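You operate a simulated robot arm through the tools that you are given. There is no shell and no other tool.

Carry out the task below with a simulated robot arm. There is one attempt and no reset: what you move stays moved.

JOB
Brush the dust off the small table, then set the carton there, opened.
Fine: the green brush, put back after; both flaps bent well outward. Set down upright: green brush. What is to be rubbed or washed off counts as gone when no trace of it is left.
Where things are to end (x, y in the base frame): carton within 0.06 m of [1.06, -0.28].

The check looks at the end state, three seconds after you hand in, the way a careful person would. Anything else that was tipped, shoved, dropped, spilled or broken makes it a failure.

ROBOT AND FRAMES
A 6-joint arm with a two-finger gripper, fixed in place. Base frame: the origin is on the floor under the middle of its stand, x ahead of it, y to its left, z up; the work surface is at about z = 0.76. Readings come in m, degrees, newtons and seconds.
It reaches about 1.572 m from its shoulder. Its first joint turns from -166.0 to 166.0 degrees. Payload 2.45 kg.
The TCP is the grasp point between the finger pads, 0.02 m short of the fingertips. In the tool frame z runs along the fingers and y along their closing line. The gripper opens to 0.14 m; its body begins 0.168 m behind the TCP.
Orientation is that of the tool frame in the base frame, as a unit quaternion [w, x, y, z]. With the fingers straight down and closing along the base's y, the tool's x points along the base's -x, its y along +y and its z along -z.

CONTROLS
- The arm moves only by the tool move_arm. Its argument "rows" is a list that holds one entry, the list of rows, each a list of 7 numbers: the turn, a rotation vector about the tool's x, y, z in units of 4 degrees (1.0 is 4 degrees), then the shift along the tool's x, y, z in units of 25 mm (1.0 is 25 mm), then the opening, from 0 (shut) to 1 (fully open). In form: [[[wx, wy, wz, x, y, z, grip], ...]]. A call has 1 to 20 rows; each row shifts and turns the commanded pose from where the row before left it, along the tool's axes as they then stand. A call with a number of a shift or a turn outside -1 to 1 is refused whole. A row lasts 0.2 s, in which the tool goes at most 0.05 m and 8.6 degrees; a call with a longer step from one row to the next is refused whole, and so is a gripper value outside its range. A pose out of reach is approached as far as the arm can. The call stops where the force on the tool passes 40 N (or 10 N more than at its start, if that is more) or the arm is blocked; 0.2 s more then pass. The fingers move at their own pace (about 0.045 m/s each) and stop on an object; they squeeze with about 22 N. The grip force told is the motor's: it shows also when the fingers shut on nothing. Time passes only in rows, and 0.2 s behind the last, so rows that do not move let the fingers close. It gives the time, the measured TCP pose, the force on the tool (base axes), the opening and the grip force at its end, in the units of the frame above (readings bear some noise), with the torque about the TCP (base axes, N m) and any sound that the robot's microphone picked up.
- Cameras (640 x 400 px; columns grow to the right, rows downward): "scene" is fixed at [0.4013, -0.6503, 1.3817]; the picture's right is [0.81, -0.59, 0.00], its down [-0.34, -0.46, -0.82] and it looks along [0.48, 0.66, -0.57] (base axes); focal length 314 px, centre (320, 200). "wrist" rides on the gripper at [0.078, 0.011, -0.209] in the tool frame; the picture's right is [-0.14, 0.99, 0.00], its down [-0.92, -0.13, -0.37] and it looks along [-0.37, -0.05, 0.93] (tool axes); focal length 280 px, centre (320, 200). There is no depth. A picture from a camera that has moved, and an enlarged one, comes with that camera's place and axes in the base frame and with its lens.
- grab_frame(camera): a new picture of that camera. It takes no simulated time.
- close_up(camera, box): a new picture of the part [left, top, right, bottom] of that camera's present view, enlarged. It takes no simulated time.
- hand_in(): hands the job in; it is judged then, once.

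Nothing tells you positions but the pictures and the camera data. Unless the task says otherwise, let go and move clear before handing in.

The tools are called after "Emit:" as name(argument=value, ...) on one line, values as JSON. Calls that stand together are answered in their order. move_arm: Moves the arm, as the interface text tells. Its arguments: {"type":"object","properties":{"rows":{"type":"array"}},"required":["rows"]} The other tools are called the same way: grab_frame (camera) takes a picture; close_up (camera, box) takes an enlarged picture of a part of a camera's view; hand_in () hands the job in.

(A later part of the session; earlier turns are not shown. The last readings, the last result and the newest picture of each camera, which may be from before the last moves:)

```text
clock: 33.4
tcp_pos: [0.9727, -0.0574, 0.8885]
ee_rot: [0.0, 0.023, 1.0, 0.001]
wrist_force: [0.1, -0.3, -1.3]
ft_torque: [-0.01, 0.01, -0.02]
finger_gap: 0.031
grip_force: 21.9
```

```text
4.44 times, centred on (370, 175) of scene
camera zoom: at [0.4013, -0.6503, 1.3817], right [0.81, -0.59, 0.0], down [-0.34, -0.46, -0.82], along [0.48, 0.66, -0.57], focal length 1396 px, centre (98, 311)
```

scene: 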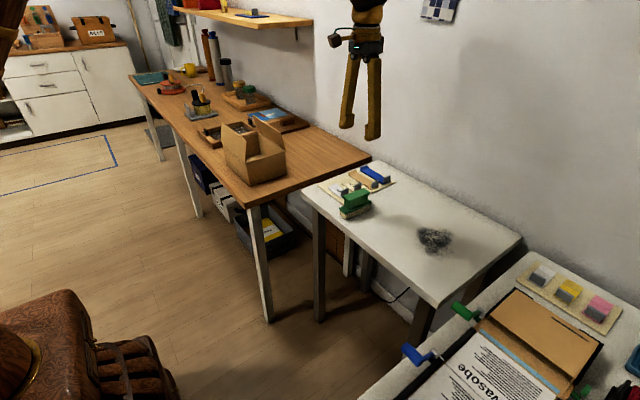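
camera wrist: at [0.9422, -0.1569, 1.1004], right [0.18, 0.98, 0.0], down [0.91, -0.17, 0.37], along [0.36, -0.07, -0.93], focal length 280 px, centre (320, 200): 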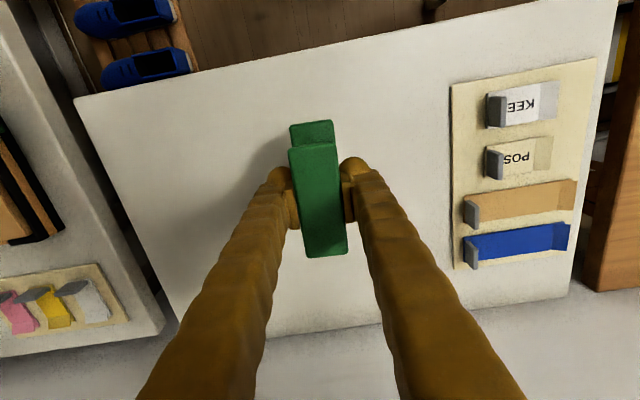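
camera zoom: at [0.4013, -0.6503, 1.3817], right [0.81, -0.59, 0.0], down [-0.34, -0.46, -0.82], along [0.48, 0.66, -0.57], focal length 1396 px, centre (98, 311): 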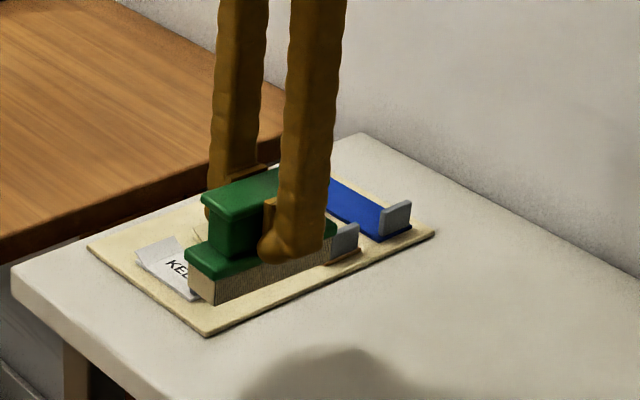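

The shadow still covers the former patch. I'll move the arm further off, brush in hand, to get an unshadowed look.

Emit:
move_arm(rows=[[[0, 0, 0, 0, 0, -1, 0], [0, 0, 0, 0.5, 0, -1, 0], [0, 0, 0, 1, 0.5, -1, 0], [0, 0, 0, 1, 0.5, -1, 0], [0, 0, 0, 1, 0.5, 0, 0], [0, 0, 0, 1, 0.5, 0, 0], [0, 0, 0, 1, 0.5, 0, 0], [0, 0, 0, 1, 0.5, 0, 0], [0, 0, 0, 0, 0, 0, 0]]])

Emit:
close_up(camera="scene", box=[380, 200, 500, 280])

Emit:
grab_frame(camera="wrist")

Emit:
grab_frame(camera="scene")

```text
clock: 35.4
tcp_pos: [0.8149, 0.0264, 0.991]
ee_rot: [0.0, 0.023, 1.0, 0.0]
wrist_force: [0.0, -0.5, -1.0]
ft_torque: [0.0, 0.0, 0.0]
finger_gap: 0.0311
grip_force: 21.8
```

```text
5.00 times, centred on (440, 240) of scene
camera zoom: at [0.4013, -0.6503, 1.3817], right [0.81, -0.59, 0.0], down [-0.34, -0.46, -0.82], along [0.48, 0.66, -0.57], focal length 1571 px, centre (-280, 0)
```

zoom: 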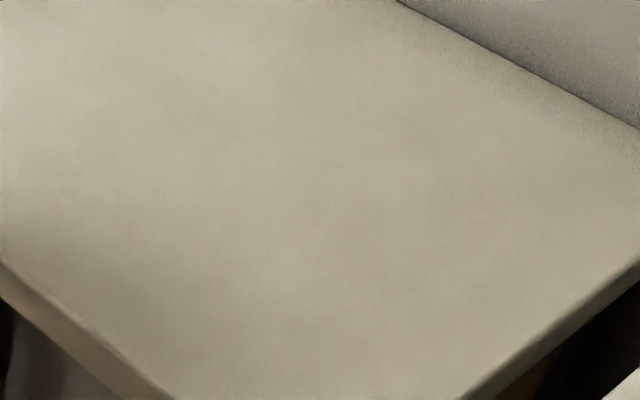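

```text
taken
camera wrist: at [0.7375, 0.0396, 1.2005], right [0.18, 0.98, 0.0], down [0.91, -0.17, 0.37], along [0.36, -0.07, -0.93], focal length 280 px, centre (320, 200)
```

wrist: 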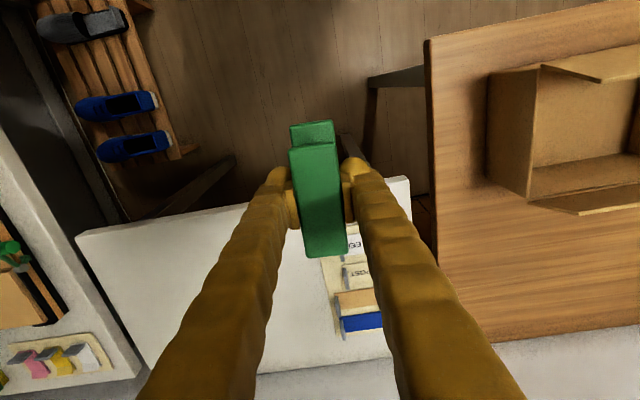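

```text
taken
```

scene: 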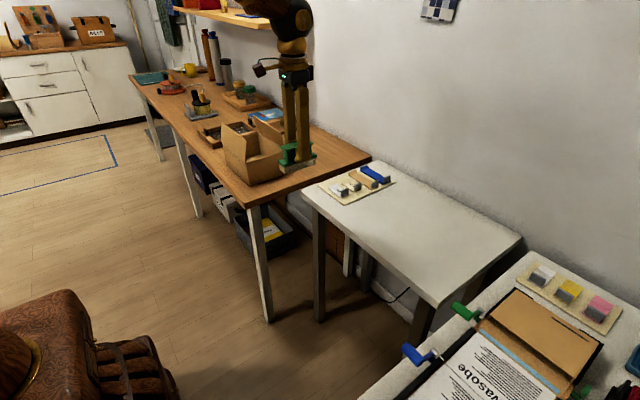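

Emit:
close_up(camera="scene", box=[405, 215, 469, 255])

Emit:
close_up(camera="wrist", box=[90, 210, 230, 310])

Emit:
close_up(camera="wrist", box=[270, 100, 370, 280])

```text
10.00 times, centred on (437, 235) of scene
camera zoom: at [0.4013, -0.6503, 1.3817], right [0.81, -0.59, 0.0], down [-0.34, -0.46, -0.82], along [0.48, 0.66, -0.57], focal length 3141 px, centre (-850, -150)
```

zoom: 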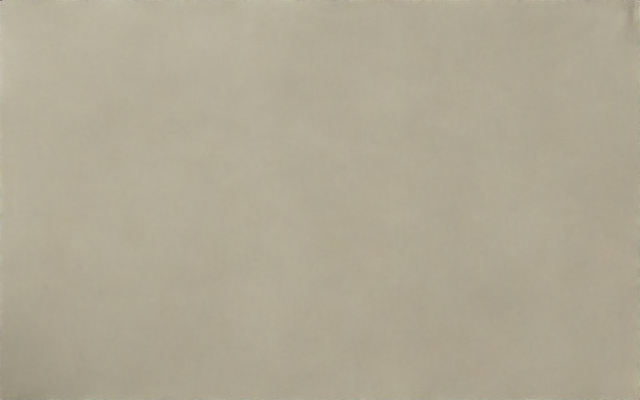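

```text
4.00 times, centred on (160, 260) of wrist
camera zoom: at [0.7375, 0.0396, 1.2005], right [0.18, 0.98, 0.0], down [0.91, -0.17, 0.37], along [0.36, -0.07, -0.93], focal length 1122 px, centre (960, -40)
```

zoom: 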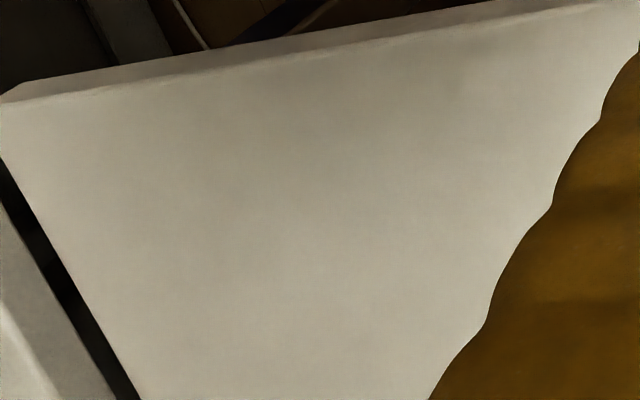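

```text
2.22 times, centred on (320, 190) of wrist
camera zoom: at [0.7375, 0.0396, 1.2005], right [0.18, 0.98, 0.0], down [0.91, -0.17, 0.37], along [0.36, -0.07, -0.93], focal length 623 px, centre (320, 222)
```

zoom: 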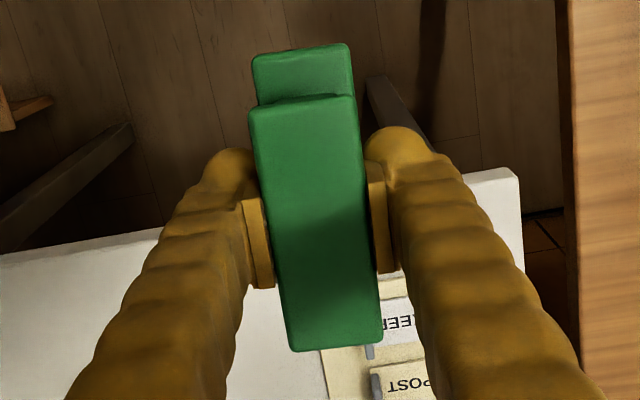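

The table is spotless at full zoom. Now back to the brush's original spot and down to just above contact.

Emit:
move_arm(rows=[[[0, 0, 0, -0.928, -0.437, 0, 0], [0, 0, 0, -0.928, -0.437, 0, 0], [0, 0, 0, -0.928, -0.437, 0, 0], [0, 0, 0, -0.928, -0.437, 0, 0], [0, 0, 0, -0.928, -0.437, 0, 0], [0, 0, 0, -0.928, -0.437, 0, 0], [0, 0, 0, -0.928, -0.437, 0, 0], [0, 0, 0, 0, 0, 1, 0], [0, 0, 0, 0, 0, 1, 0], [0, 0, 0, 0, 0, 1, 0], [0, 0, 0, 0, 0, 1, 0], [0, 0, 0, 0, 0, 1, 0], [0, 0, 0, 0, 0, 1, 0], [0, 0, 0, 0, 0, 0.6, 0], [0, 0, 0, 0, 0, 0, 0]]])

Emit:
close_up(camera="scene", box=[320, 140, 420, 230])

Emit:
grab_frame(camera="wrist")

```text
clock: 38.6
tcp_pos: [0.9726, -0.0581, 0.8279]
ee_rot: [0.0, 0.023, 1.0, 0.001]
wrist_force: [-0.6, 0.7, -1.6]
ft_torque: [0.02, 0.01, 0.0]
finger_gap: 0.0312
grip_force: 21.9
```

```text
4.44 times, centred on (370, 185) of scene
camera zoom: at [0.4013, -0.6503, 1.3817], right [0.81, -0.59, 0.0], down [-0.34, -0.46, -0.82], along [0.48, 0.66, -0.57], focal length 1396 px, centre (98, 267)
```

zoom: 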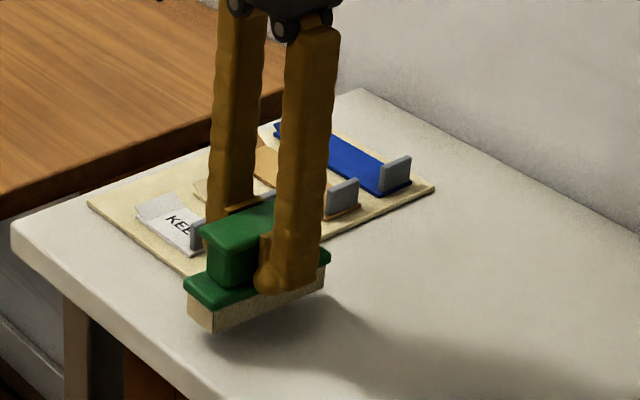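

```text
taken
camera wrist: at [0.8957, -0.0443, 1.0366], right [0.18, 0.98, 0.0], down [0.91, -0.17, 0.37], along [0.36, -0.07, -0.93], focal length 280 px, centre (320, 200)
```

wrist: 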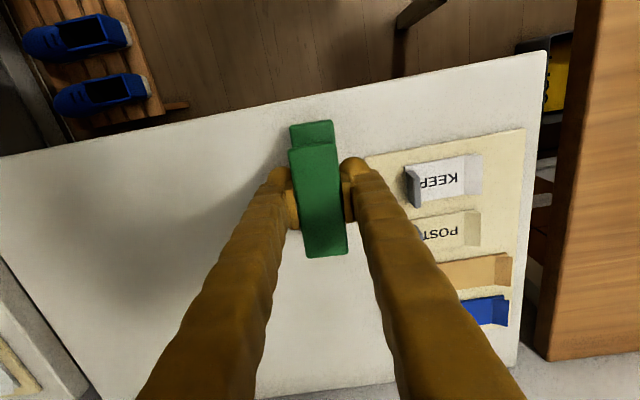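

Emit:
move_arm(rows=[[[0, 0, 0, 0, 0, 0.3, 0], [0, 0, 0, 0, 0, 0.2, 0], [0, 0, 0, 0, 0, 0.08, 0], [0, 0, 0, 0, 0, 0, 0]]])

```text
clock: 39.6
tcp_pos: [0.9721, -0.0586, 0.8121]
ee_rot: [0.0, 0.022, 1.0, 0.001]
wrist_force: [-0.4, 1.0, -0.9]
ft_torque: [0.0, 0.03, 0.02]
finger_gap: 0.0309
grip_force: 21.7
```

Emit:
move_arm(rows=[[[0, 0, 0, 0, 0, 0.05, 0], [0, 0, 0, 0, 0, 0.03, 0], [0, 0, 0, 0, 0, 0, 0]]])

Emit:
close_up(camera="scene", box=[320, 160, 400, 225])

```text
clock: 40.4
tcp_pos: [0.9727, -0.0587, 0.8095]
ee_rot: [0.0, 0.022, 1.0, 0.0]
wrist_force: [0.3, 0.7, -0.3]
ft_torque: [0.01, 0.01, -0.03]
finger_gap: 0.0309
grip_force: 21.5
```

```text
6.15 times, centred on (360, 192) of scene
camera zoom: at [0.4013, -0.6503, 1.3817], right [0.81, -0.59, 0.0], down [-0.34, -0.46, -0.82], along [0.48, 0.66, -0.57], focal length 1933 px, centre (74, 246)
```

zoom: 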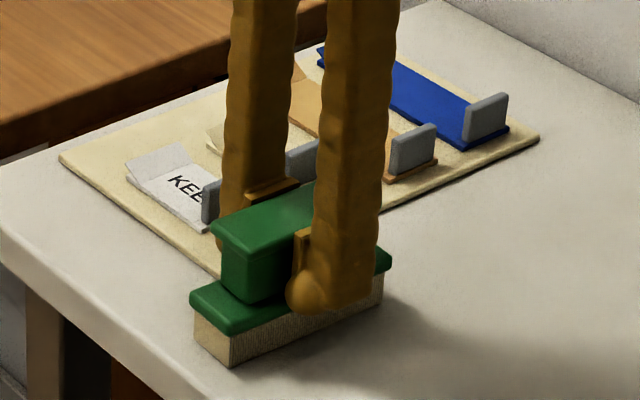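

Emit:
move_arm(rows=[[[0, 0, 0, 0, 0, 0.03, 0], [0, 0, 0, 0, 0, 0, 0]]])

```text
clock: 41.0
tcp_pos: [0.9717, -0.0575, 0.81]
ee_rot: [0.001, 0.023, 1.0, -0.001]
wrist_force: [-3.1, -0.4, 10.3]
ft_torque: [-0.01, 0.53, 0.02]
finger_gap: 0.0309
grip_force: 22.0
```

The bristles have touched down, near end first, with only a tiny tilt. Opening the gripper here so the brush settles flat.

Emit:
move_arm(rows=[[[0, 0, 0, 0, 0, 0, 0.3], [0, 0, 0, 0, 0, 0, 0.5], [0, 0, 0, 0, 0, 0, 0.57], [0, 0, 0, 0, 0, 0, 0.57], [0, 0, 0, 0, 0, 0, 0.57]]])

Emit:
grab_frame(camera="wrist")

Emit:
close_up(camera="scene", box=[320, 160, 400, 225])

```text
clock: 42.2
tcp_pos: [0.9719, -0.0582, 0.8089]
ee_rot: [0.0, 0.024, 1.0, 0.0]
wrist_force: [0.2, 0.4, -0.5]
ft_torque: [0.0, -0.03, -0.01]
finger_gap: 0.0797
grip_force: 0.0
```

```text
taken
camera wrist: at [0.8948, -0.0439, 1.0181], right [0.18, 0.98, 0.0], down [0.91, -0.17, 0.37], along [0.36, -0.07, -0.93], focal length 280 px, centre (320, 200)
```

wrist: 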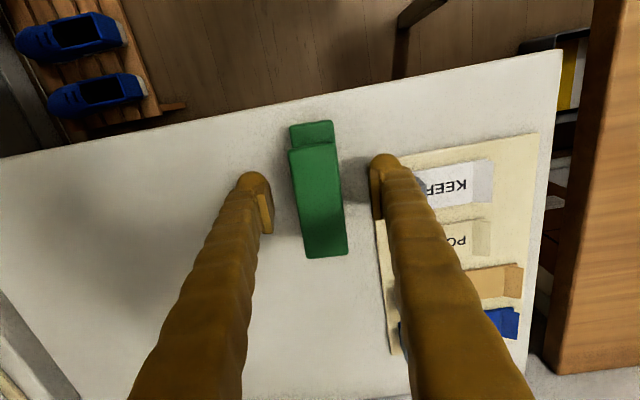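

```text
6.15 times, centred on (360, 192) of scene
camera zoom: at [0.4013, -0.6503, 1.3817], right [0.81, -0.59, 0.0], down [-0.34, -0.46, -0.82], along [0.48, 0.66, -0.57], focal length 1933 px, centre (74, 246)
```

zoom: 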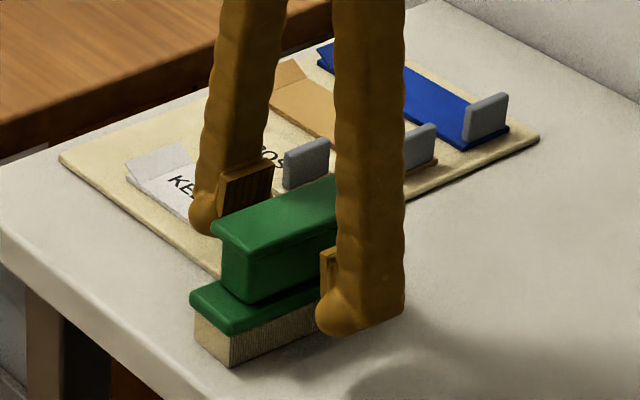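

The brush is standing on its bristles in its original place. Rising straight up, undoing the yaw and going to look at the carton from above.

Emit:
move_arm(rows=[[[0, 0, 0, 0, 0, -1, 0.57], [0, 0, 0, 0, 0, -1, 0.57], [0, 0, 0, 0, 0, -1, 0.57], [0, 0, 0, 0, 0, -1, 0.57], [0, 0, 0, 0, 0, -1, 0.57], [0, 0, 0, 0, 0, -1, 0.57], [0, 0, 0, 0, 0, -1, 0.57], [0, 0, 0, 0, 0, -1, 0.57], [0, 0, 0, 0, 0, -1, 0.57], [0, 0, 0, 0, 0, -1, 0.57], [0, 0, 0, 0, 0, -1, 0.57], [0, 0, 0, 0, 0, -1, 0.57], [0, 0, -0.65, 0, 0, -1, 0.57]]])

Emit:
move_arm(rows=[[[0, 0, 0, 0.38, 0.96, 0, 0.3], [0, 0, 0, 0.38, 0.96, 0, 0.3], [0, 0, 0, 0.38, 0.96, 0, 0.3], [0, 0, 0, 0.38, 0.96, 0, 0.3], [0, 0, 0, 0.38, 0.96, 0, 0.3], [0, 0, 0, 0.38, 0.96, 0, 0.3], [0, 0, 0, 0.38, 0.96, 0, 0.3], [0, 0, 0, 0.38, 0.96, 0, 0.3], [0, 0, 0, 0.38, 0.96, 0, 0.3], [0, 0, 0, 0.38, 0.96, 0, 0.3], [0, 0, 0, 0.38, 0.96, 0, 0.3], [0, 0, 0, 0.38, 0.96, 0, 0.3], [0, 0, 0, 0.38, 0.96, 0, 0.3], [0, 0, 0, 0.38, 0.96, 0, 0.3], [0, 0, 0, 0.38, 0.96, 0, 0.3], [0, 0, 0, 0.38, 0.96, 0, 0.3], [0, 0, 0, 0.38, 0.96, 0, 0.3], [0, 0, 0, 0.38, 0.96, 0, 0.3], [0, 0, 0, 0.38, 0.96, 0, 0.3], [0, 0, 0, 0, 0, 0, 0.3]]])

Emit:
grab_frame(camera="wrist")

Emit:
grab_frame(camera="scene")

```text
clock: 45.0
tcp_pos: [0.9725, -0.0588, 1.1342]
ee_rot: [0.0, 0.0, 1.0, 0.0]
wrist_force: [0.6, 0.2, -1.4]
ft_torque: [0.03, -0.02, 0.03]
finger_gap: 0.0796
grip_force: 0.0
```

```text
clock: 49.2
tcp_pos: [0.7934, 0.3969, 1.1341]
ee_rot: [-0.001, 0.0, 1.0, -0.001]
wrist_force: [0.2, 0.0, -0.3]
ft_torque: [-0.01, -0.02, 0.03]
finger_gap: 0.0419
grip_force: 0.1
```

```text
taken
camera wrist: at [0.7141, 0.408, 1.343], right [0.14, 0.99, 0.0], down [0.92, -0.13, 0.37], along [0.37, -0.05, -0.93], focal length 280 px, centre (320, 200)
```

wrist: 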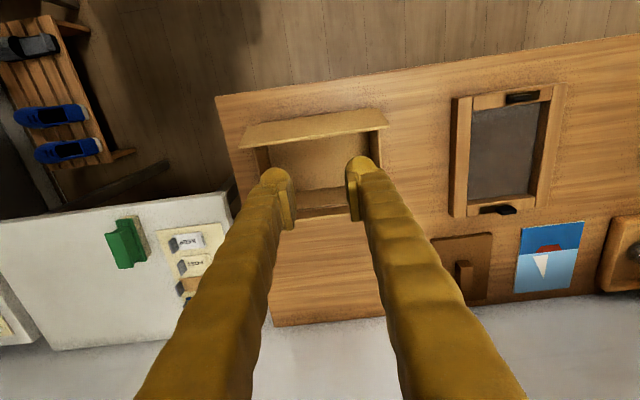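

```text
taken
```

scene: 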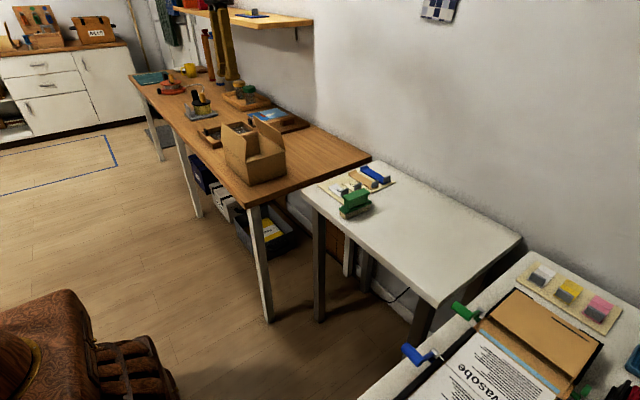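

Emit:
close_up(camera="wrist", box=[220, 90, 420, 240])

Emit:
close_up(camera="scene", box=[215, 105, 295, 190])

```text
2.67 times, centred on (320, 165) of wrist
camera zoom: at [0.7141, 0.408, 1.343], right [0.14, 0.99, 0.0], down [0.92, -0.13, 0.37], along [0.37, -0.05, -0.93], focal length 748 px, centre (320, 293)
```

zoom: 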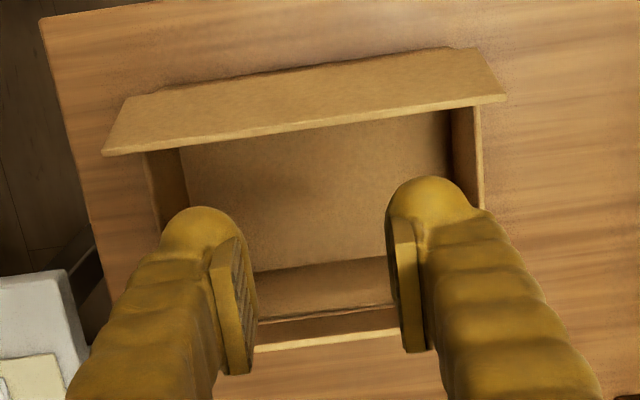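

```text
4.71 times, centred on (255, 148) of scene
camera zoom: at [0.4013, -0.6503, 1.3817], right [0.81, -0.59, 0.0], down [-0.34, -0.46, -0.82], along [0.48, 0.66, -0.57], focal length 1478 px, centre (626, 447)
```

zoom: 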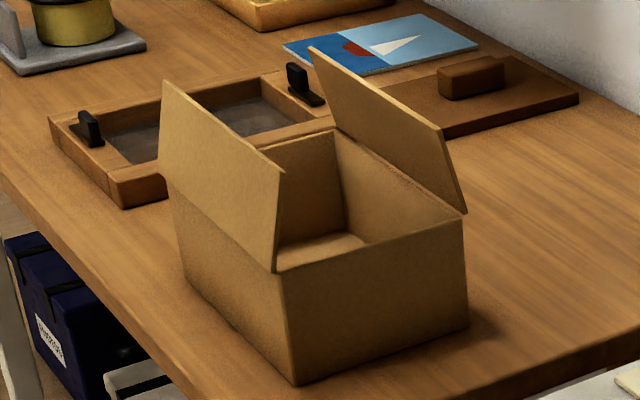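

The carton measures about 0.155 × 0.22 × 0.095 m, centred near (0.843, 0.397), with both flaps upright and leaning slightly inward. I'll close the fingers and go down between the flaps to push them outward.

Emit:
move_arm(rows=[[[0, 0, 0, -1, 0, 0, 0], [0, 0, 0, -1, 0, 0, 0], [0, 0, 0, 0, 0, 1, 0], [0, 0, 0, 0, 0, 1, 0], [0, 0, 0, 0, 0, 1, 0], [0, 0, 0, 0, 0, 1, 0], [0, 0, 0, 0, 0, 1, 0], [0, 0, 0, 0, 0, 0, 0]]])

Emit:
grab_frame(camera="wrist")

Emit:
close_up(camera="scene", box=[195, 65, 315, 190])

```text
clock: 51.0
tcp_pos: [0.8422, 0.3981, 1.0088]
ee_rot: [-0.001, -0.001, 1.0, 0.0]
wrist_force: [-0.5, 0.4, 0.7]
ft_torque: [0.01, 0.03, 0.03]
finger_gap: 0.0
grip_force: 21.8
```

```text
taken
camera wrist: at [0.7633, 0.4086, 1.2181], right [0.14, 0.99, 0.0], down [0.92, -0.13, 0.37], along [0.37, -0.05, -0.93], focal length 280 px, centre (320, 200)
```

wrist: 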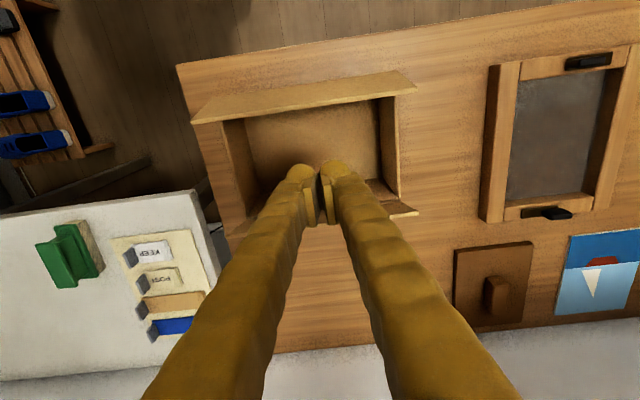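

```text
3.20 times, centred on (255, 128) of scene
camera zoom: at [0.4013, -0.6503, 1.3817], right [0.81, -0.59, 0.0], down [-0.34, -0.46, -0.82], along [0.48, 0.66, -0.57], focal length 1005 px, centre (528, 432)
```

zoom: 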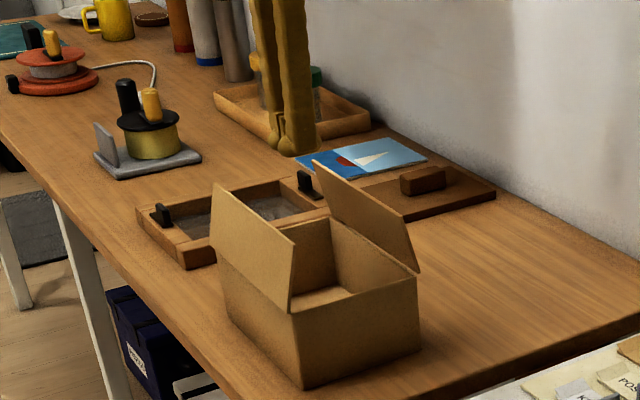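

The fingers are centred between the flaps. Lowering so the tips are about 5 cm above the hinge line.

Emit:
move_arm(rows=[[[0, 0, 0, 0, 0, 1, 0], [0, 0, 0, 0, 0, 1, 0], [0, 0, 0, 0, 0, 0.8, 0], [0, 0, 0, 0, 0, 0.6, 0], [0, 0, 0, 0, 0, 0, 0]]])

Emit:
grab_frame(camera="wrist")

Emit:
close_up(camera="scene", box=[195, 65, 315, 190])

```text
clock: 52.2
tcp_pos: [0.8426, 0.3974, 0.9233]
ee_rot: [0.0, 0.0, 1.0, 0.0]
wrist_force: [0.8, 1.1, -0.2]
ft_torque: [-0.01, 0.03, 0.0]
finger_gap: 0.0
grip_force: 22.2
```

```text
taken
camera wrist: at [0.7642, 0.4084, 1.1335], right [0.14, 0.99, 0.0], down [0.92, -0.13, 0.37], along [0.37, -0.05, -0.93], focal length 280 px, centre (320, 200)
```

wrist: 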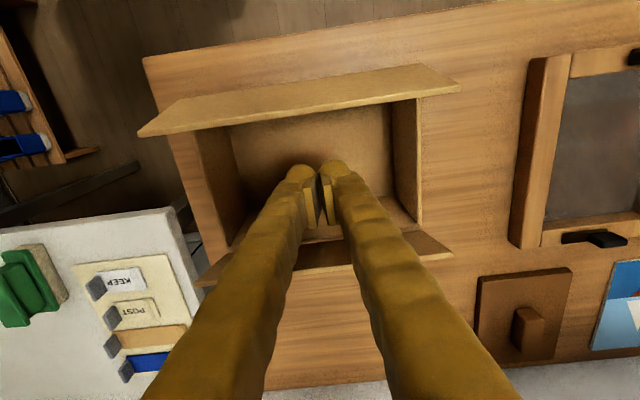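

```text
3.20 times, centred on (255, 128) of scene
camera zoom: at [0.4013, -0.6503, 1.3817], right [0.81, -0.59, 0.0], down [-0.34, -0.46, -0.82], along [0.48, 0.66, -0.57], focal length 1005 px, centre (528, 432)
```

zoom: 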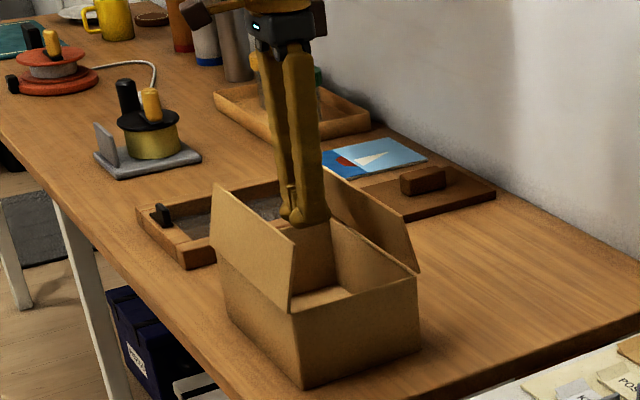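

Emit:
move_arm(rows=[[[0, 0, 0, 0.6, 0, 0, 0], [0, 0, 0, 0.6, 0, 0, 0], [0, 0, 0, 0.5, 0, 0, 0], [0, 0, 0, 0.3, 0, 0, 0], [0, 0, 0, 0.3, 0, 0, 0], [0, 0, 0, 0.3, 0, 0, 0], [0, 0, 0, 0, 0, 0, 0]]])

Emit:
grab_frame(camera="wrist")

Emit:
close_up(camera="scene", box=[195, 65, 315, 190])

```text
clock: 53.8
tcp_pos: [0.7772, 0.3978, 0.9239]
ee_rot: [0.0, 0.0, 1.0, -0.001]
wrist_force: [-0.4, -0.8, 0.3]
ft_torque: [-0.03, -0.03, 0.0]
finger_gap: 0.0
grip_force: 22.0
```

```text
taken
camera wrist: at [0.6989, 0.4079, 1.1323], right [0.14, 0.99, 0.0], down [0.92, -0.13, 0.37], along [0.36, -0.05, -0.93], focal length 280 px, centre (320, 200)
```

wrist: 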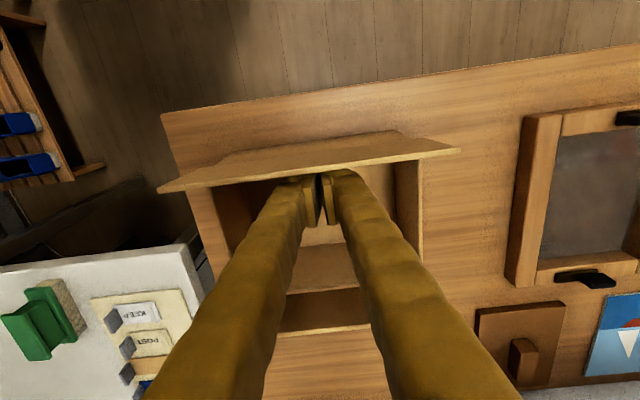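

```text
3.20 times, centred on (255, 128) of scene
camera zoom: at [0.4013, -0.6503, 1.3817], right [0.81, -0.59, 0.0], down [-0.34, -0.46, -0.82], along [0.48, 0.66, -0.57], focal length 1005 px, centre (528, 432)
```

zoom: 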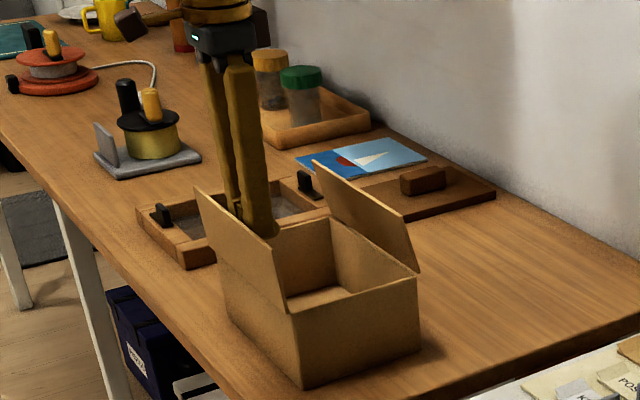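

The near flap is yielding with almost no force and the carton isn't sliding. I'll continue on an arc outward and down.

Emit:
move_arm(rows=[[[0, 0, 0, 0.4, 0, 0, 0], [0, 0, 0, 0.4, 0, 0, 0], [0, 0, 0, 0.3, 0, 0.05, 0], [0, 0, 0, 0.3, 0, 0.2, 0], [0, 0, 0, 0.25, 0, 0.3, 0], [0, 0, 0, 0.25, 0, 0.3, 0], [0, 0, 0, 0, 0, 0, 0]]])

Emit:
grab_frame(camera="wrist")

Emit:
close_up(camera="scene", box=[195, 65, 315, 190])

```text
clock: 55.4
tcp_pos: [0.7294, 0.3994, 0.9021]
ee_rot: [-0.001, 0.0, 1.0, 0.001]
wrist_force: [-0.5, -0.9, -0.3]
ft_torque: [0.0, 0.01, 0.01]
finger_gap: 0.0
grip_force: 21.6
```

```text
taken
camera wrist: at [0.6512, 0.4094, 1.1107], right [0.14, 0.99, 0.0], down [0.92, -0.13, 0.37], along [0.37, -0.05, -0.93], focal length 280 px, centre (320, 200)
```

wrist: 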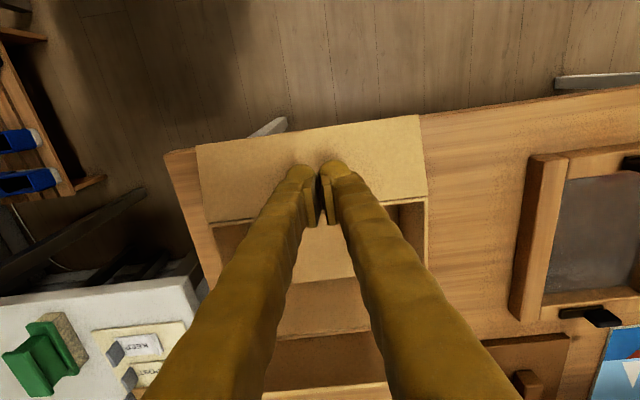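

```text
3.20 times, centred on (255, 128) of scene
camera zoom: at [0.4013, -0.6503, 1.3817], right [0.81, -0.59, 0.0], down [-0.34, -0.46, -0.82], along [0.48, 0.66, -0.57], focal length 1005 px, centre (528, 432)
```

zoom: 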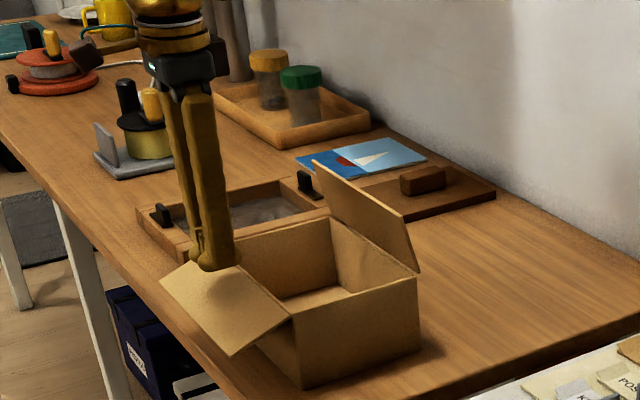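

The near flap is already near 60–70° out. Pressing it further down past horizontal.

Emit:
move_arm(rows=[[[0, 0, 0, 0.1, 0, 0.4, 0], [0, 0, 0, 0.1, 0, 0.4, 0], [0, 0, 0, 0.1, 0, 0.4, 0], [0, 0, 0, 0, 0, 0.4, 0], [0, 0, 0, 0, 0, 0.3, 0], [0, 0, 0, 0, 0, 0, 0]]])

Emit:
grab_frame(camera="wrist")

Emit:
close_up(camera="scene", box=[195, 65, 315, 190])

```text
clock: 56.4
tcp_pos: [0.7229, 0.3992, 0.8704]
ee_rot: [0.001, -0.001, 1.0, 0.0]
wrist_force: [-8.9, -5.8, 16.3]
ft_torque: [-0.13, -0.1, -0.06]
finger_gap: 0.0062
grip_force: 21.9
stopped in row 4: the force on the tool passed its limit at 61 N (the readings are from after the stop); the commanded pose is now the measured one
```

```text
taken
camera wrist: at [0.6435, 0.4083, 1.0792], right [0.14, 0.99, 0.0], down [0.92, -0.13, 0.37], along [0.37, -0.05, -0.93], focal length 280 px, centre (320, 200)
```

wrist: 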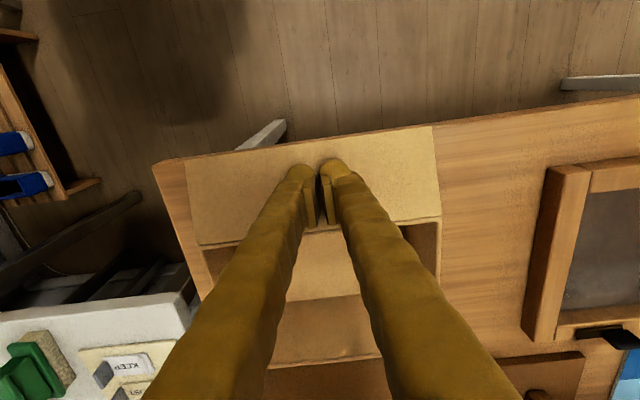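

```text
3.20 times, centred on (255, 128) of scene
camera zoom: at [0.4013, -0.6503, 1.3817], right [0.81, -0.59, 0.0], down [-0.34, -0.46, -0.82], along [0.48, 0.66, -0.57], focal length 1005 px, centre (528, 432)
```

zoom: 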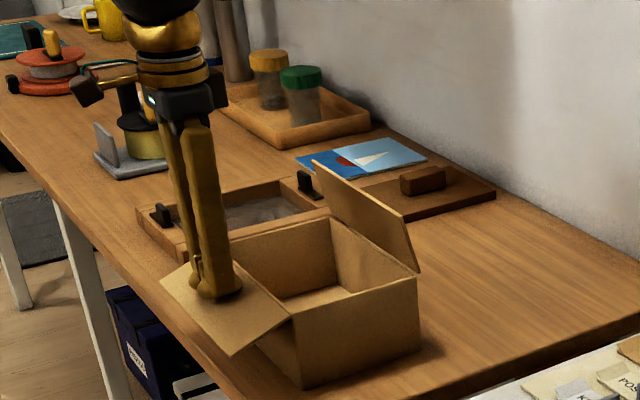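

The near flap sits at its hinge stop, about 15° below horizontal, and the carton hasn't shifted. Now lifting, moving back inside and pushing the far flap outward the same way.

Emit:
move_arm(rows=[[[0, 0, 0, 0, 0, -1, 0], [0, 0, 0, 0, 0, -1, 0], [0, 0, 0, 0, 0, -0.4, 0], [0, 0, 0, -1, 0, 0, 0], [0, 0, 0, -1, 0, 0, 0], [0, 0, 0, -1, 0, 0, 0], [0, 0, 0, -1, 0, 0, 0], [0, 0, 0, -1, 0, 0.2, 0], [0, 0, 0, -0.5, 0, 0, 0], [0, 0, 0, 0, 0, 0, 0]]])

Emit:
grab_frame(camera="wrist")

Emit:
close_up(camera="scene", box=[195, 65, 315, 190])

```text
clock: 58.6
tcp_pos: [0.8595, 0.3994, 0.925]
ee_rot: [0.001, 0.0, 1.0, 0.001]
wrist_force: [-0.1, -1.1, 0.0]
ft_torque: [-0.01, -0.04, -0.01]
finger_gap: 0.0
grip_force: 22.2
```

```text
taken
camera wrist: at [0.7819, 0.4094, 1.1324], right [0.14, 0.99, 0.0], down [0.92, -0.13, 0.37], along [0.37, -0.05, -0.93], focal length 280 px, centre (320, 200)
```

wrist: 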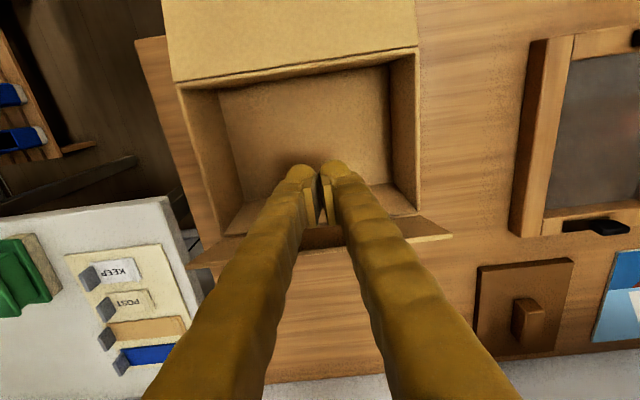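

```text
3.20 times, centred on (255, 128) of scene
camera zoom: at [0.4013, -0.6503, 1.3817], right [0.81, -0.59, 0.0], down [-0.34, -0.46, -0.82], along [0.48, 0.66, -0.57], focal length 1005 px, centre (528, 432)
```

zoom: 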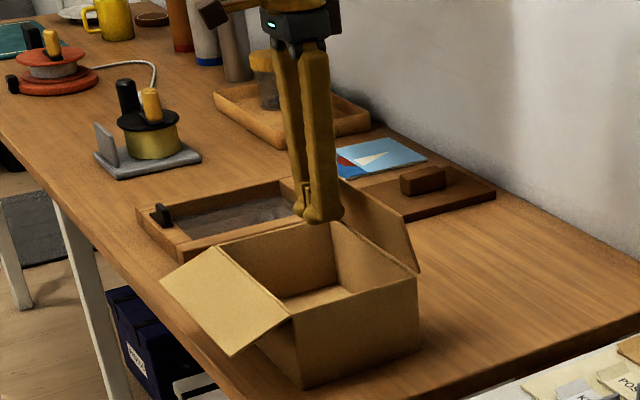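

Emit:
move_arm(rows=[[[0, 0, 0, -0.6, 0, 0, 0], [0, 0, 0, -0.5, 0, 0, 0], [0, 0, 0, -0.4, 0, 0, 0], [0, 0, 0, -0.4, 0, 0, 0], [0, 0, 0, -0.4, 0, 0, 0], [0, 0, 0, -0.4, 0, 0, 0], [0, 0, 0, -0.4, 0, 0.05, 0], [0, 0, 0, -0.3, 0, 0.1, 0], [0, 0, 0, 0, 0, 0, 0]]])

Emit:
grab_frame(camera="wrist")

Emit:
close_up(camera="scene", box=[195, 65, 315, 190])

```text
clock: 60.6
tcp_pos: [0.9453, 0.3963, 0.9209]
ee_rot: [0.002, 0.0, 1.0, 0.001]
wrist_force: [-0.4, 0.6, 0.0]
ft_torque: [0.01, -0.01, -0.03]
finger_gap: 0.0
grip_force: 21.9
```

```text
taken
camera wrist: at [0.8664, 0.4076, 1.1307], right [0.14, 0.99, 0.0], down [0.92, -0.13, 0.37], along [0.37, -0.05, -0.93], focal length 280 px, centre (320, 200)
```

wrist: 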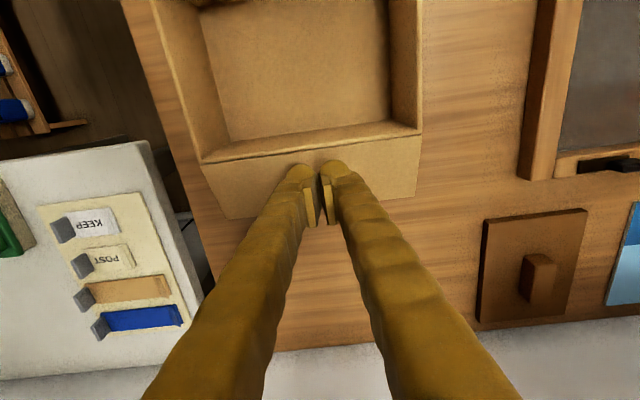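

```text
3.20 times, centred on (255, 128) of scene
camera zoom: at [0.4013, -0.6503, 1.3817], right [0.81, -0.59, 0.0], down [-0.34, -0.46, -0.82], along [0.48, 0.66, -0.57], focal length 1005 px, centre (528, 432)
```

zoom: 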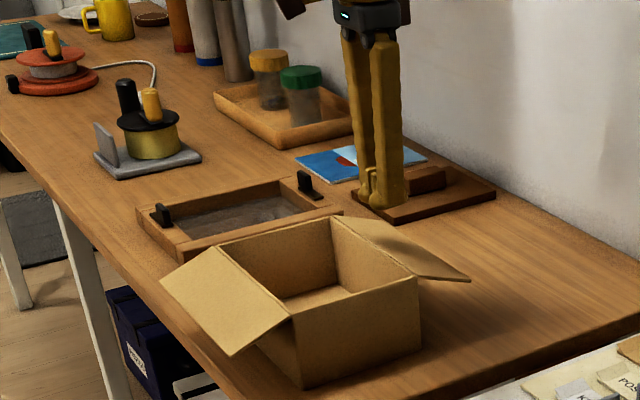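

Both flaps are now folded out past horizontal. Rising to get a clear overhead measurement of the carton for the wall grasp.

Emit:
move_arm(rows=[[[0, 0, 0, 0, 0, -1, 0], [0, 0, 0, 0, 0, -1, 0], [0, 0, 0, 0, 0, -1, 0], [0, 0, 0, 0, 0, -1, 0], [0, 0, 0, 0, 0, -1, 0.3], [0, 0, 0, 0, 0, -1, 0.5], [0, 0, 0, 0, 0, -1, 0.5], [0, 0, 0, 0, 0, -1, 0.5], [0, 0, 0, 0, 0, 0, 0.5]]])

Emit:
grab_frame(camera="wrist")

Emit:
close_up(camera="scene", box=[205, 115, 305, 190])

```text
clock: 62.6
tcp_pos: [0.9441, 0.399, 1.1213]
ee_rot: [0.001, 0.0, 1.0, 0.0]
wrist_force: [-0.3, 0.0, -0.5]
ft_torque: [-0.02, 0.02, 0.02]
finger_gap: 0.0698
grip_force: 0.0
```

```text
taken
camera wrist: at [0.8657, 0.4093, 1.3299], right [0.14, 0.99, 0.0], down [0.92, -0.13, 0.37], along [0.37, -0.05, -0.93], focal length 280 px, centre (320, 200)
```

wrist: 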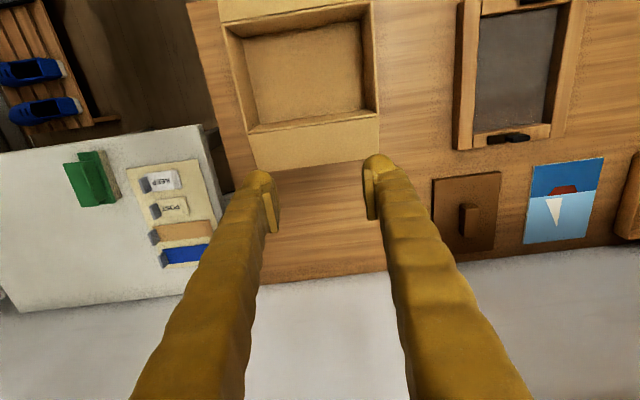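

```text
5.33 times, centred on (255, 152) of scene
camera zoom: at [0.4013, -0.6503, 1.3817], right [0.81, -0.59, 0.0], down [-0.34, -0.46, -0.82], along [0.48, 0.66, -0.57], focal length 1675 px, centre (667, 453)
```

zoom: 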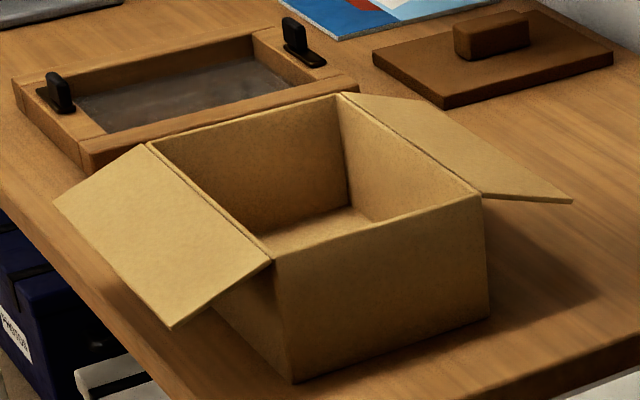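

Emit:
close_up(camera="wrist", box=[200, 0, 400, 180])

```text
2.22 times, centred on (300, 90) of wrist
camera zoom: at [0.8657, 0.4093, 1.3299], right [0.14, 0.99, 0.0], down [0.92, -0.13, 0.37], along [0.37, -0.05, -0.93], focal length 623 px, centre (364, 444)
```

zoom: 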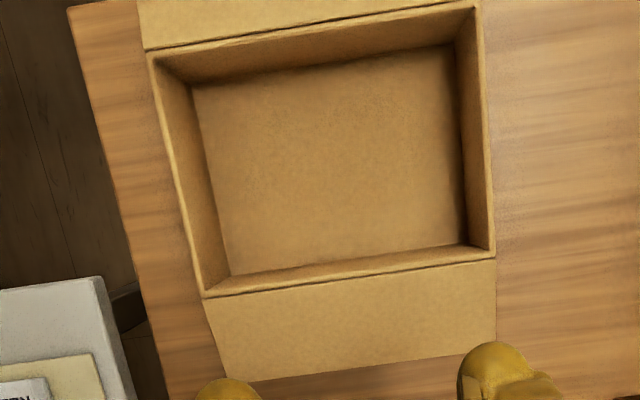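

The rim sits near z≈0.857, with x 0.763–0.920 and y about 0.283–0.50. I'll grip the -y wall at its middle, so I'm moving above it and refining from closer.

Emit:
move_arm(rows=[[[0, 0, 0, 0.824, -0.888, 0, 0.5], [0, 0, 0, 0.824, -0.888, 0, 0.5], [0, 0, 0, 0.824, -0.888, 0, 0.5], [0, 0, 0, 0.824, -0.888, 0, 0.5], [0, 0, 0, 0.824, -0.888, 0, 0.5], [0, 0, 0, 0, 0, 1, 0.5], [0, 0, 0, 0, 0, 1, 0.5], [0, 0, 0, 0, 0, 1, 0.5], [0, 0, 0, 0, 0, 1, 0.5], [0, 0, 0, 0, 0, 0, 0.5]]])

Emit:
grab_frame(camera="wrist")

Emit:
close_up(camera="scene", box=[205, 75, 325, 190])

```text
clock: 64.8
tcp_pos: [0.84, 0.2882, 1.0222]
ee_rot: [0.002, 0.0, 1.0, 0.001]
wrist_force: [1.0, 0.3, -0.5]
ft_torque: [0.01, -0.03, 0.0]
finger_gap: 0.07
grip_force: 0.1
```

```text
taken
camera wrist: at [0.7627, 0.298, 1.2316], right [0.14, 0.99, 0.0], down [0.92, -0.13, 0.37], along [0.37, -0.05, -0.93], focal length 280 px, centre (320, 200)
```

wrist: 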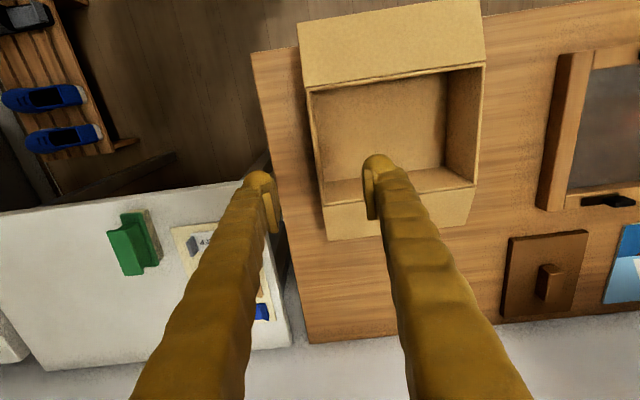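

```text
3.48 times, centred on (265, 132) of scene
camera zoom: at [0.4013, -0.6503, 1.3817], right [0.81, -0.59, 0.0], down [-0.34, -0.46, -0.82], along [0.48, 0.66, -0.57], focal length 1093 px, centre (511, 435)
```

zoom: 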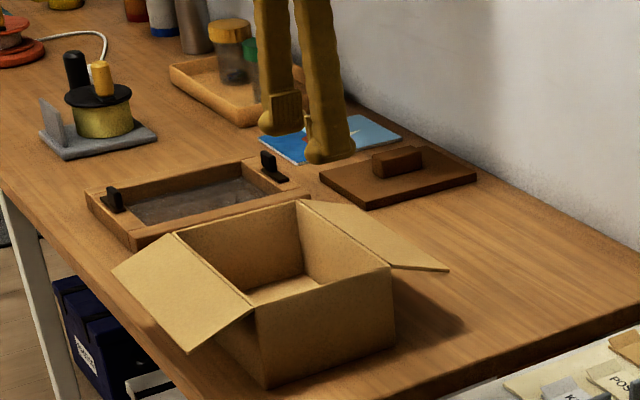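

Emit:
close_up(camera="wrist", box=[290, 60, 390, 240])

```text
2.22 times, centred on (340, 150) of wrist
camera zoom: at [0.7627, 0.298, 1.2316], right [0.14, 0.99, 0.0], down [0.92, -0.13, 0.37], along [0.37, -0.05, -0.93], focal length 623 px, centre (276, 311)
```

zoom: 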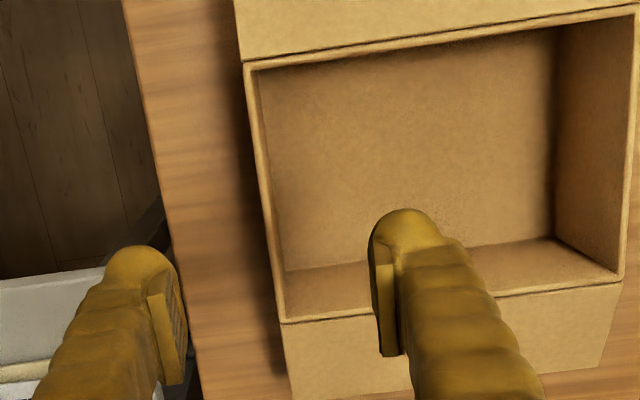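

The wall's centre line is at y≈0.283, mid x≈0.842. Shifting onto it and descending in two stages.

Emit:
move_arm(rows=[[[0, 0, 0, -0.07, -0.19, 0, 0.5], [0, 0, 0, 0, 0, 1, 0.5], [0, 0, 0, 0, 0, 1, 0.5], [0, 0, 0, 0, 0, 1, 0.5], [0, 0, 0, 0, 0, 1, 0.5], [0, 0, 0, 0, 0, 0.9, 0.5], [0, 0, 0, 0, 0, 0, 0.5]]])

Emit:
grab_frame(camera="wrist")

Emit:
close_up(camera="scene", box=[205, 75, 325, 190])

```text
clock: 66.4
tcp_pos: [0.8439, 0.2827, 0.8983]
ee_rot: [0.002, -0.001, 1.0, 0.001]
wrist_force: [-1.0, 0.6, -0.8]
ft_torque: [-0.03, 0.03, 0.0]
finger_gap: 0.0698
grip_force: 0.1
```

```text
taken
camera wrist: at [0.7652, 0.2924, 1.1074], right [0.14, 0.99, 0.0], down [0.92, -0.13, 0.37], along [0.37, -0.05, -0.93], focal length 280 px, centre (320, 200)
```

wrist: 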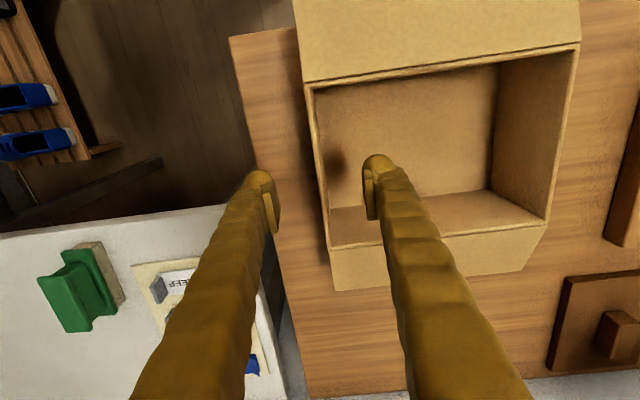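

```text
3.48 times, centred on (265, 132) of scene
camera zoom: at [0.4013, -0.6503, 1.3817], right [0.81, -0.59, 0.0], down [-0.34, -0.46, -0.82], along [0.48, 0.66, -0.57], focal length 1093 px, centre (511, 435)
```

zoom: 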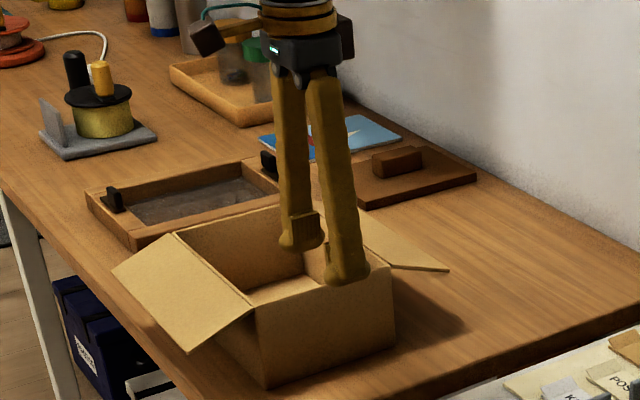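

Emit:
move_arm(rows=[[[0, 0, 0, 0, 0, 0.8, 0.5], [0, 0, 0, 0, 0, 0.8, 0.5], [0, 0, 0, 0, 0, 0.8, 0.5], [0, 0, 0, 0, 0, 0.65, 0.5], [0, 0, 0, 0, 0, 0, 0.5]]])

Emit:
grab_frame(camera="wrist")

Emit:
close_up(camera="scene", box=[205, 75, 325, 190])

```text
clock: 67.6
tcp_pos: [0.8451, 0.2818, 0.8217]
ee_rot: [0.001, 0.0, 1.0, 0.001]
wrist_force: [-0.6, 0.6, 0.1]
ft_torque: [-0.04, -0.03, -0.01]
finger_gap: 0.07
grip_force: 0.0
```

```text
taken
camera wrist: at [0.7655, 0.2921, 1.0303], right [0.14, 0.99, 0.0], down [0.92, -0.13, 0.37], along [0.37, -0.05, -0.93], focal length 280 px, centre (320, 200)
```

wrist: 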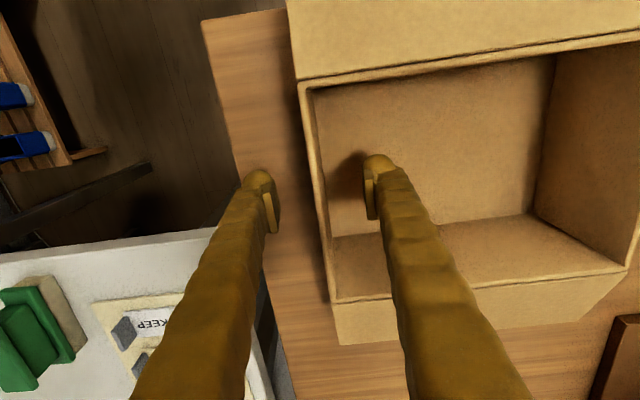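

```text
3.48 times, centred on (265, 132) of scene
camera zoom: at [0.4013, -0.6503, 1.3817], right [0.81, -0.59, 0.0], down [-0.34, -0.46, -0.82], along [0.48, 0.66, -0.57], focal length 1093 px, centre (511, 435)
```

zoom: 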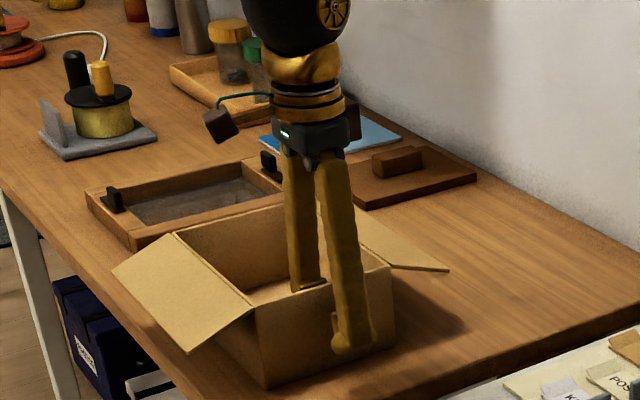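

The fingers straddle the wall with no contact. Closing on it.

Emit:
move_arm(rows=[[[0, 0, 0, 0, 0, 0, 0.2], [0, 0, 0, 0, 0, 0, 0.1], [0, 0, 0, 0, 0, 0, 0.05], [0, 0, 0, 0, 0, 0, 0], [0, 0, 0, 0, 0, 0, 0], [0, 0, 0, 0, 0, 0, 0], [0, 0, 0, 0, 0, 0, 0]]])

Emit:
grab_frame(camera="wrist")

Emit:
close_up(camera="scene", box=[205, 75, 325, 190])

```text
clock: 69.2
tcp_pos: [0.8437, 0.2824, 0.8219]
ee_rot: [0.001, -0.001, 1.0, 0.001]
wrist_force: [-0.3, 2.1, -1.6]
ft_torque: [0.02, -0.04, 0.0]
finger_gap: 0.0059
grip_force: 21.5
```

```text
taken
camera wrist: at [0.7655, 0.2922, 1.0304], right [0.14, 0.99, 0.0], down [0.92, -0.13, 0.37], along [0.37, -0.05, -0.93], focal length 280 px, centre (320, 200)
```

wrist: 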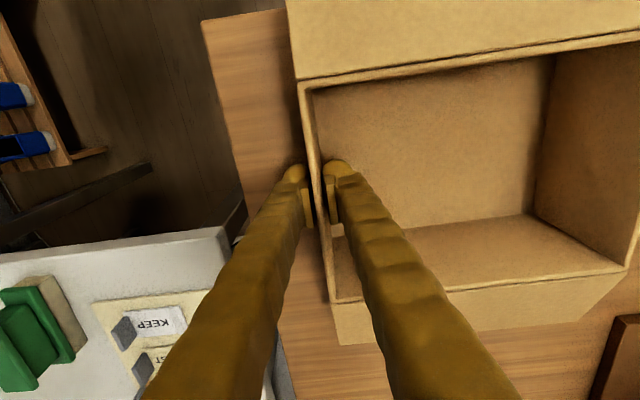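

```text
3.48 times, centred on (265, 132) of scene
camera zoom: at [0.4013, -0.6503, 1.3817], right [0.81, -0.59, 0.0], down [-0.34, -0.46, -0.82], along [0.48, 0.66, -0.57], focal length 1093 px, centre (511, 435)
```

zoom: 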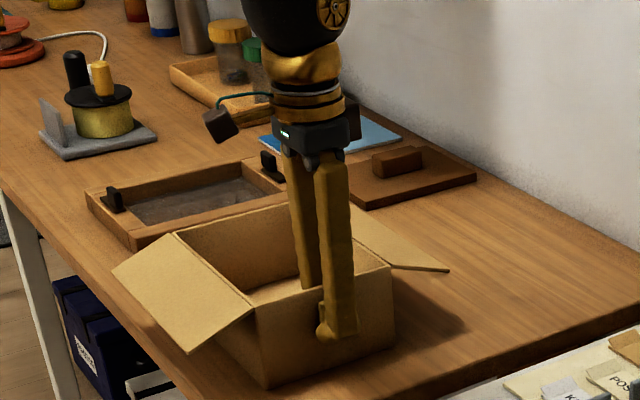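

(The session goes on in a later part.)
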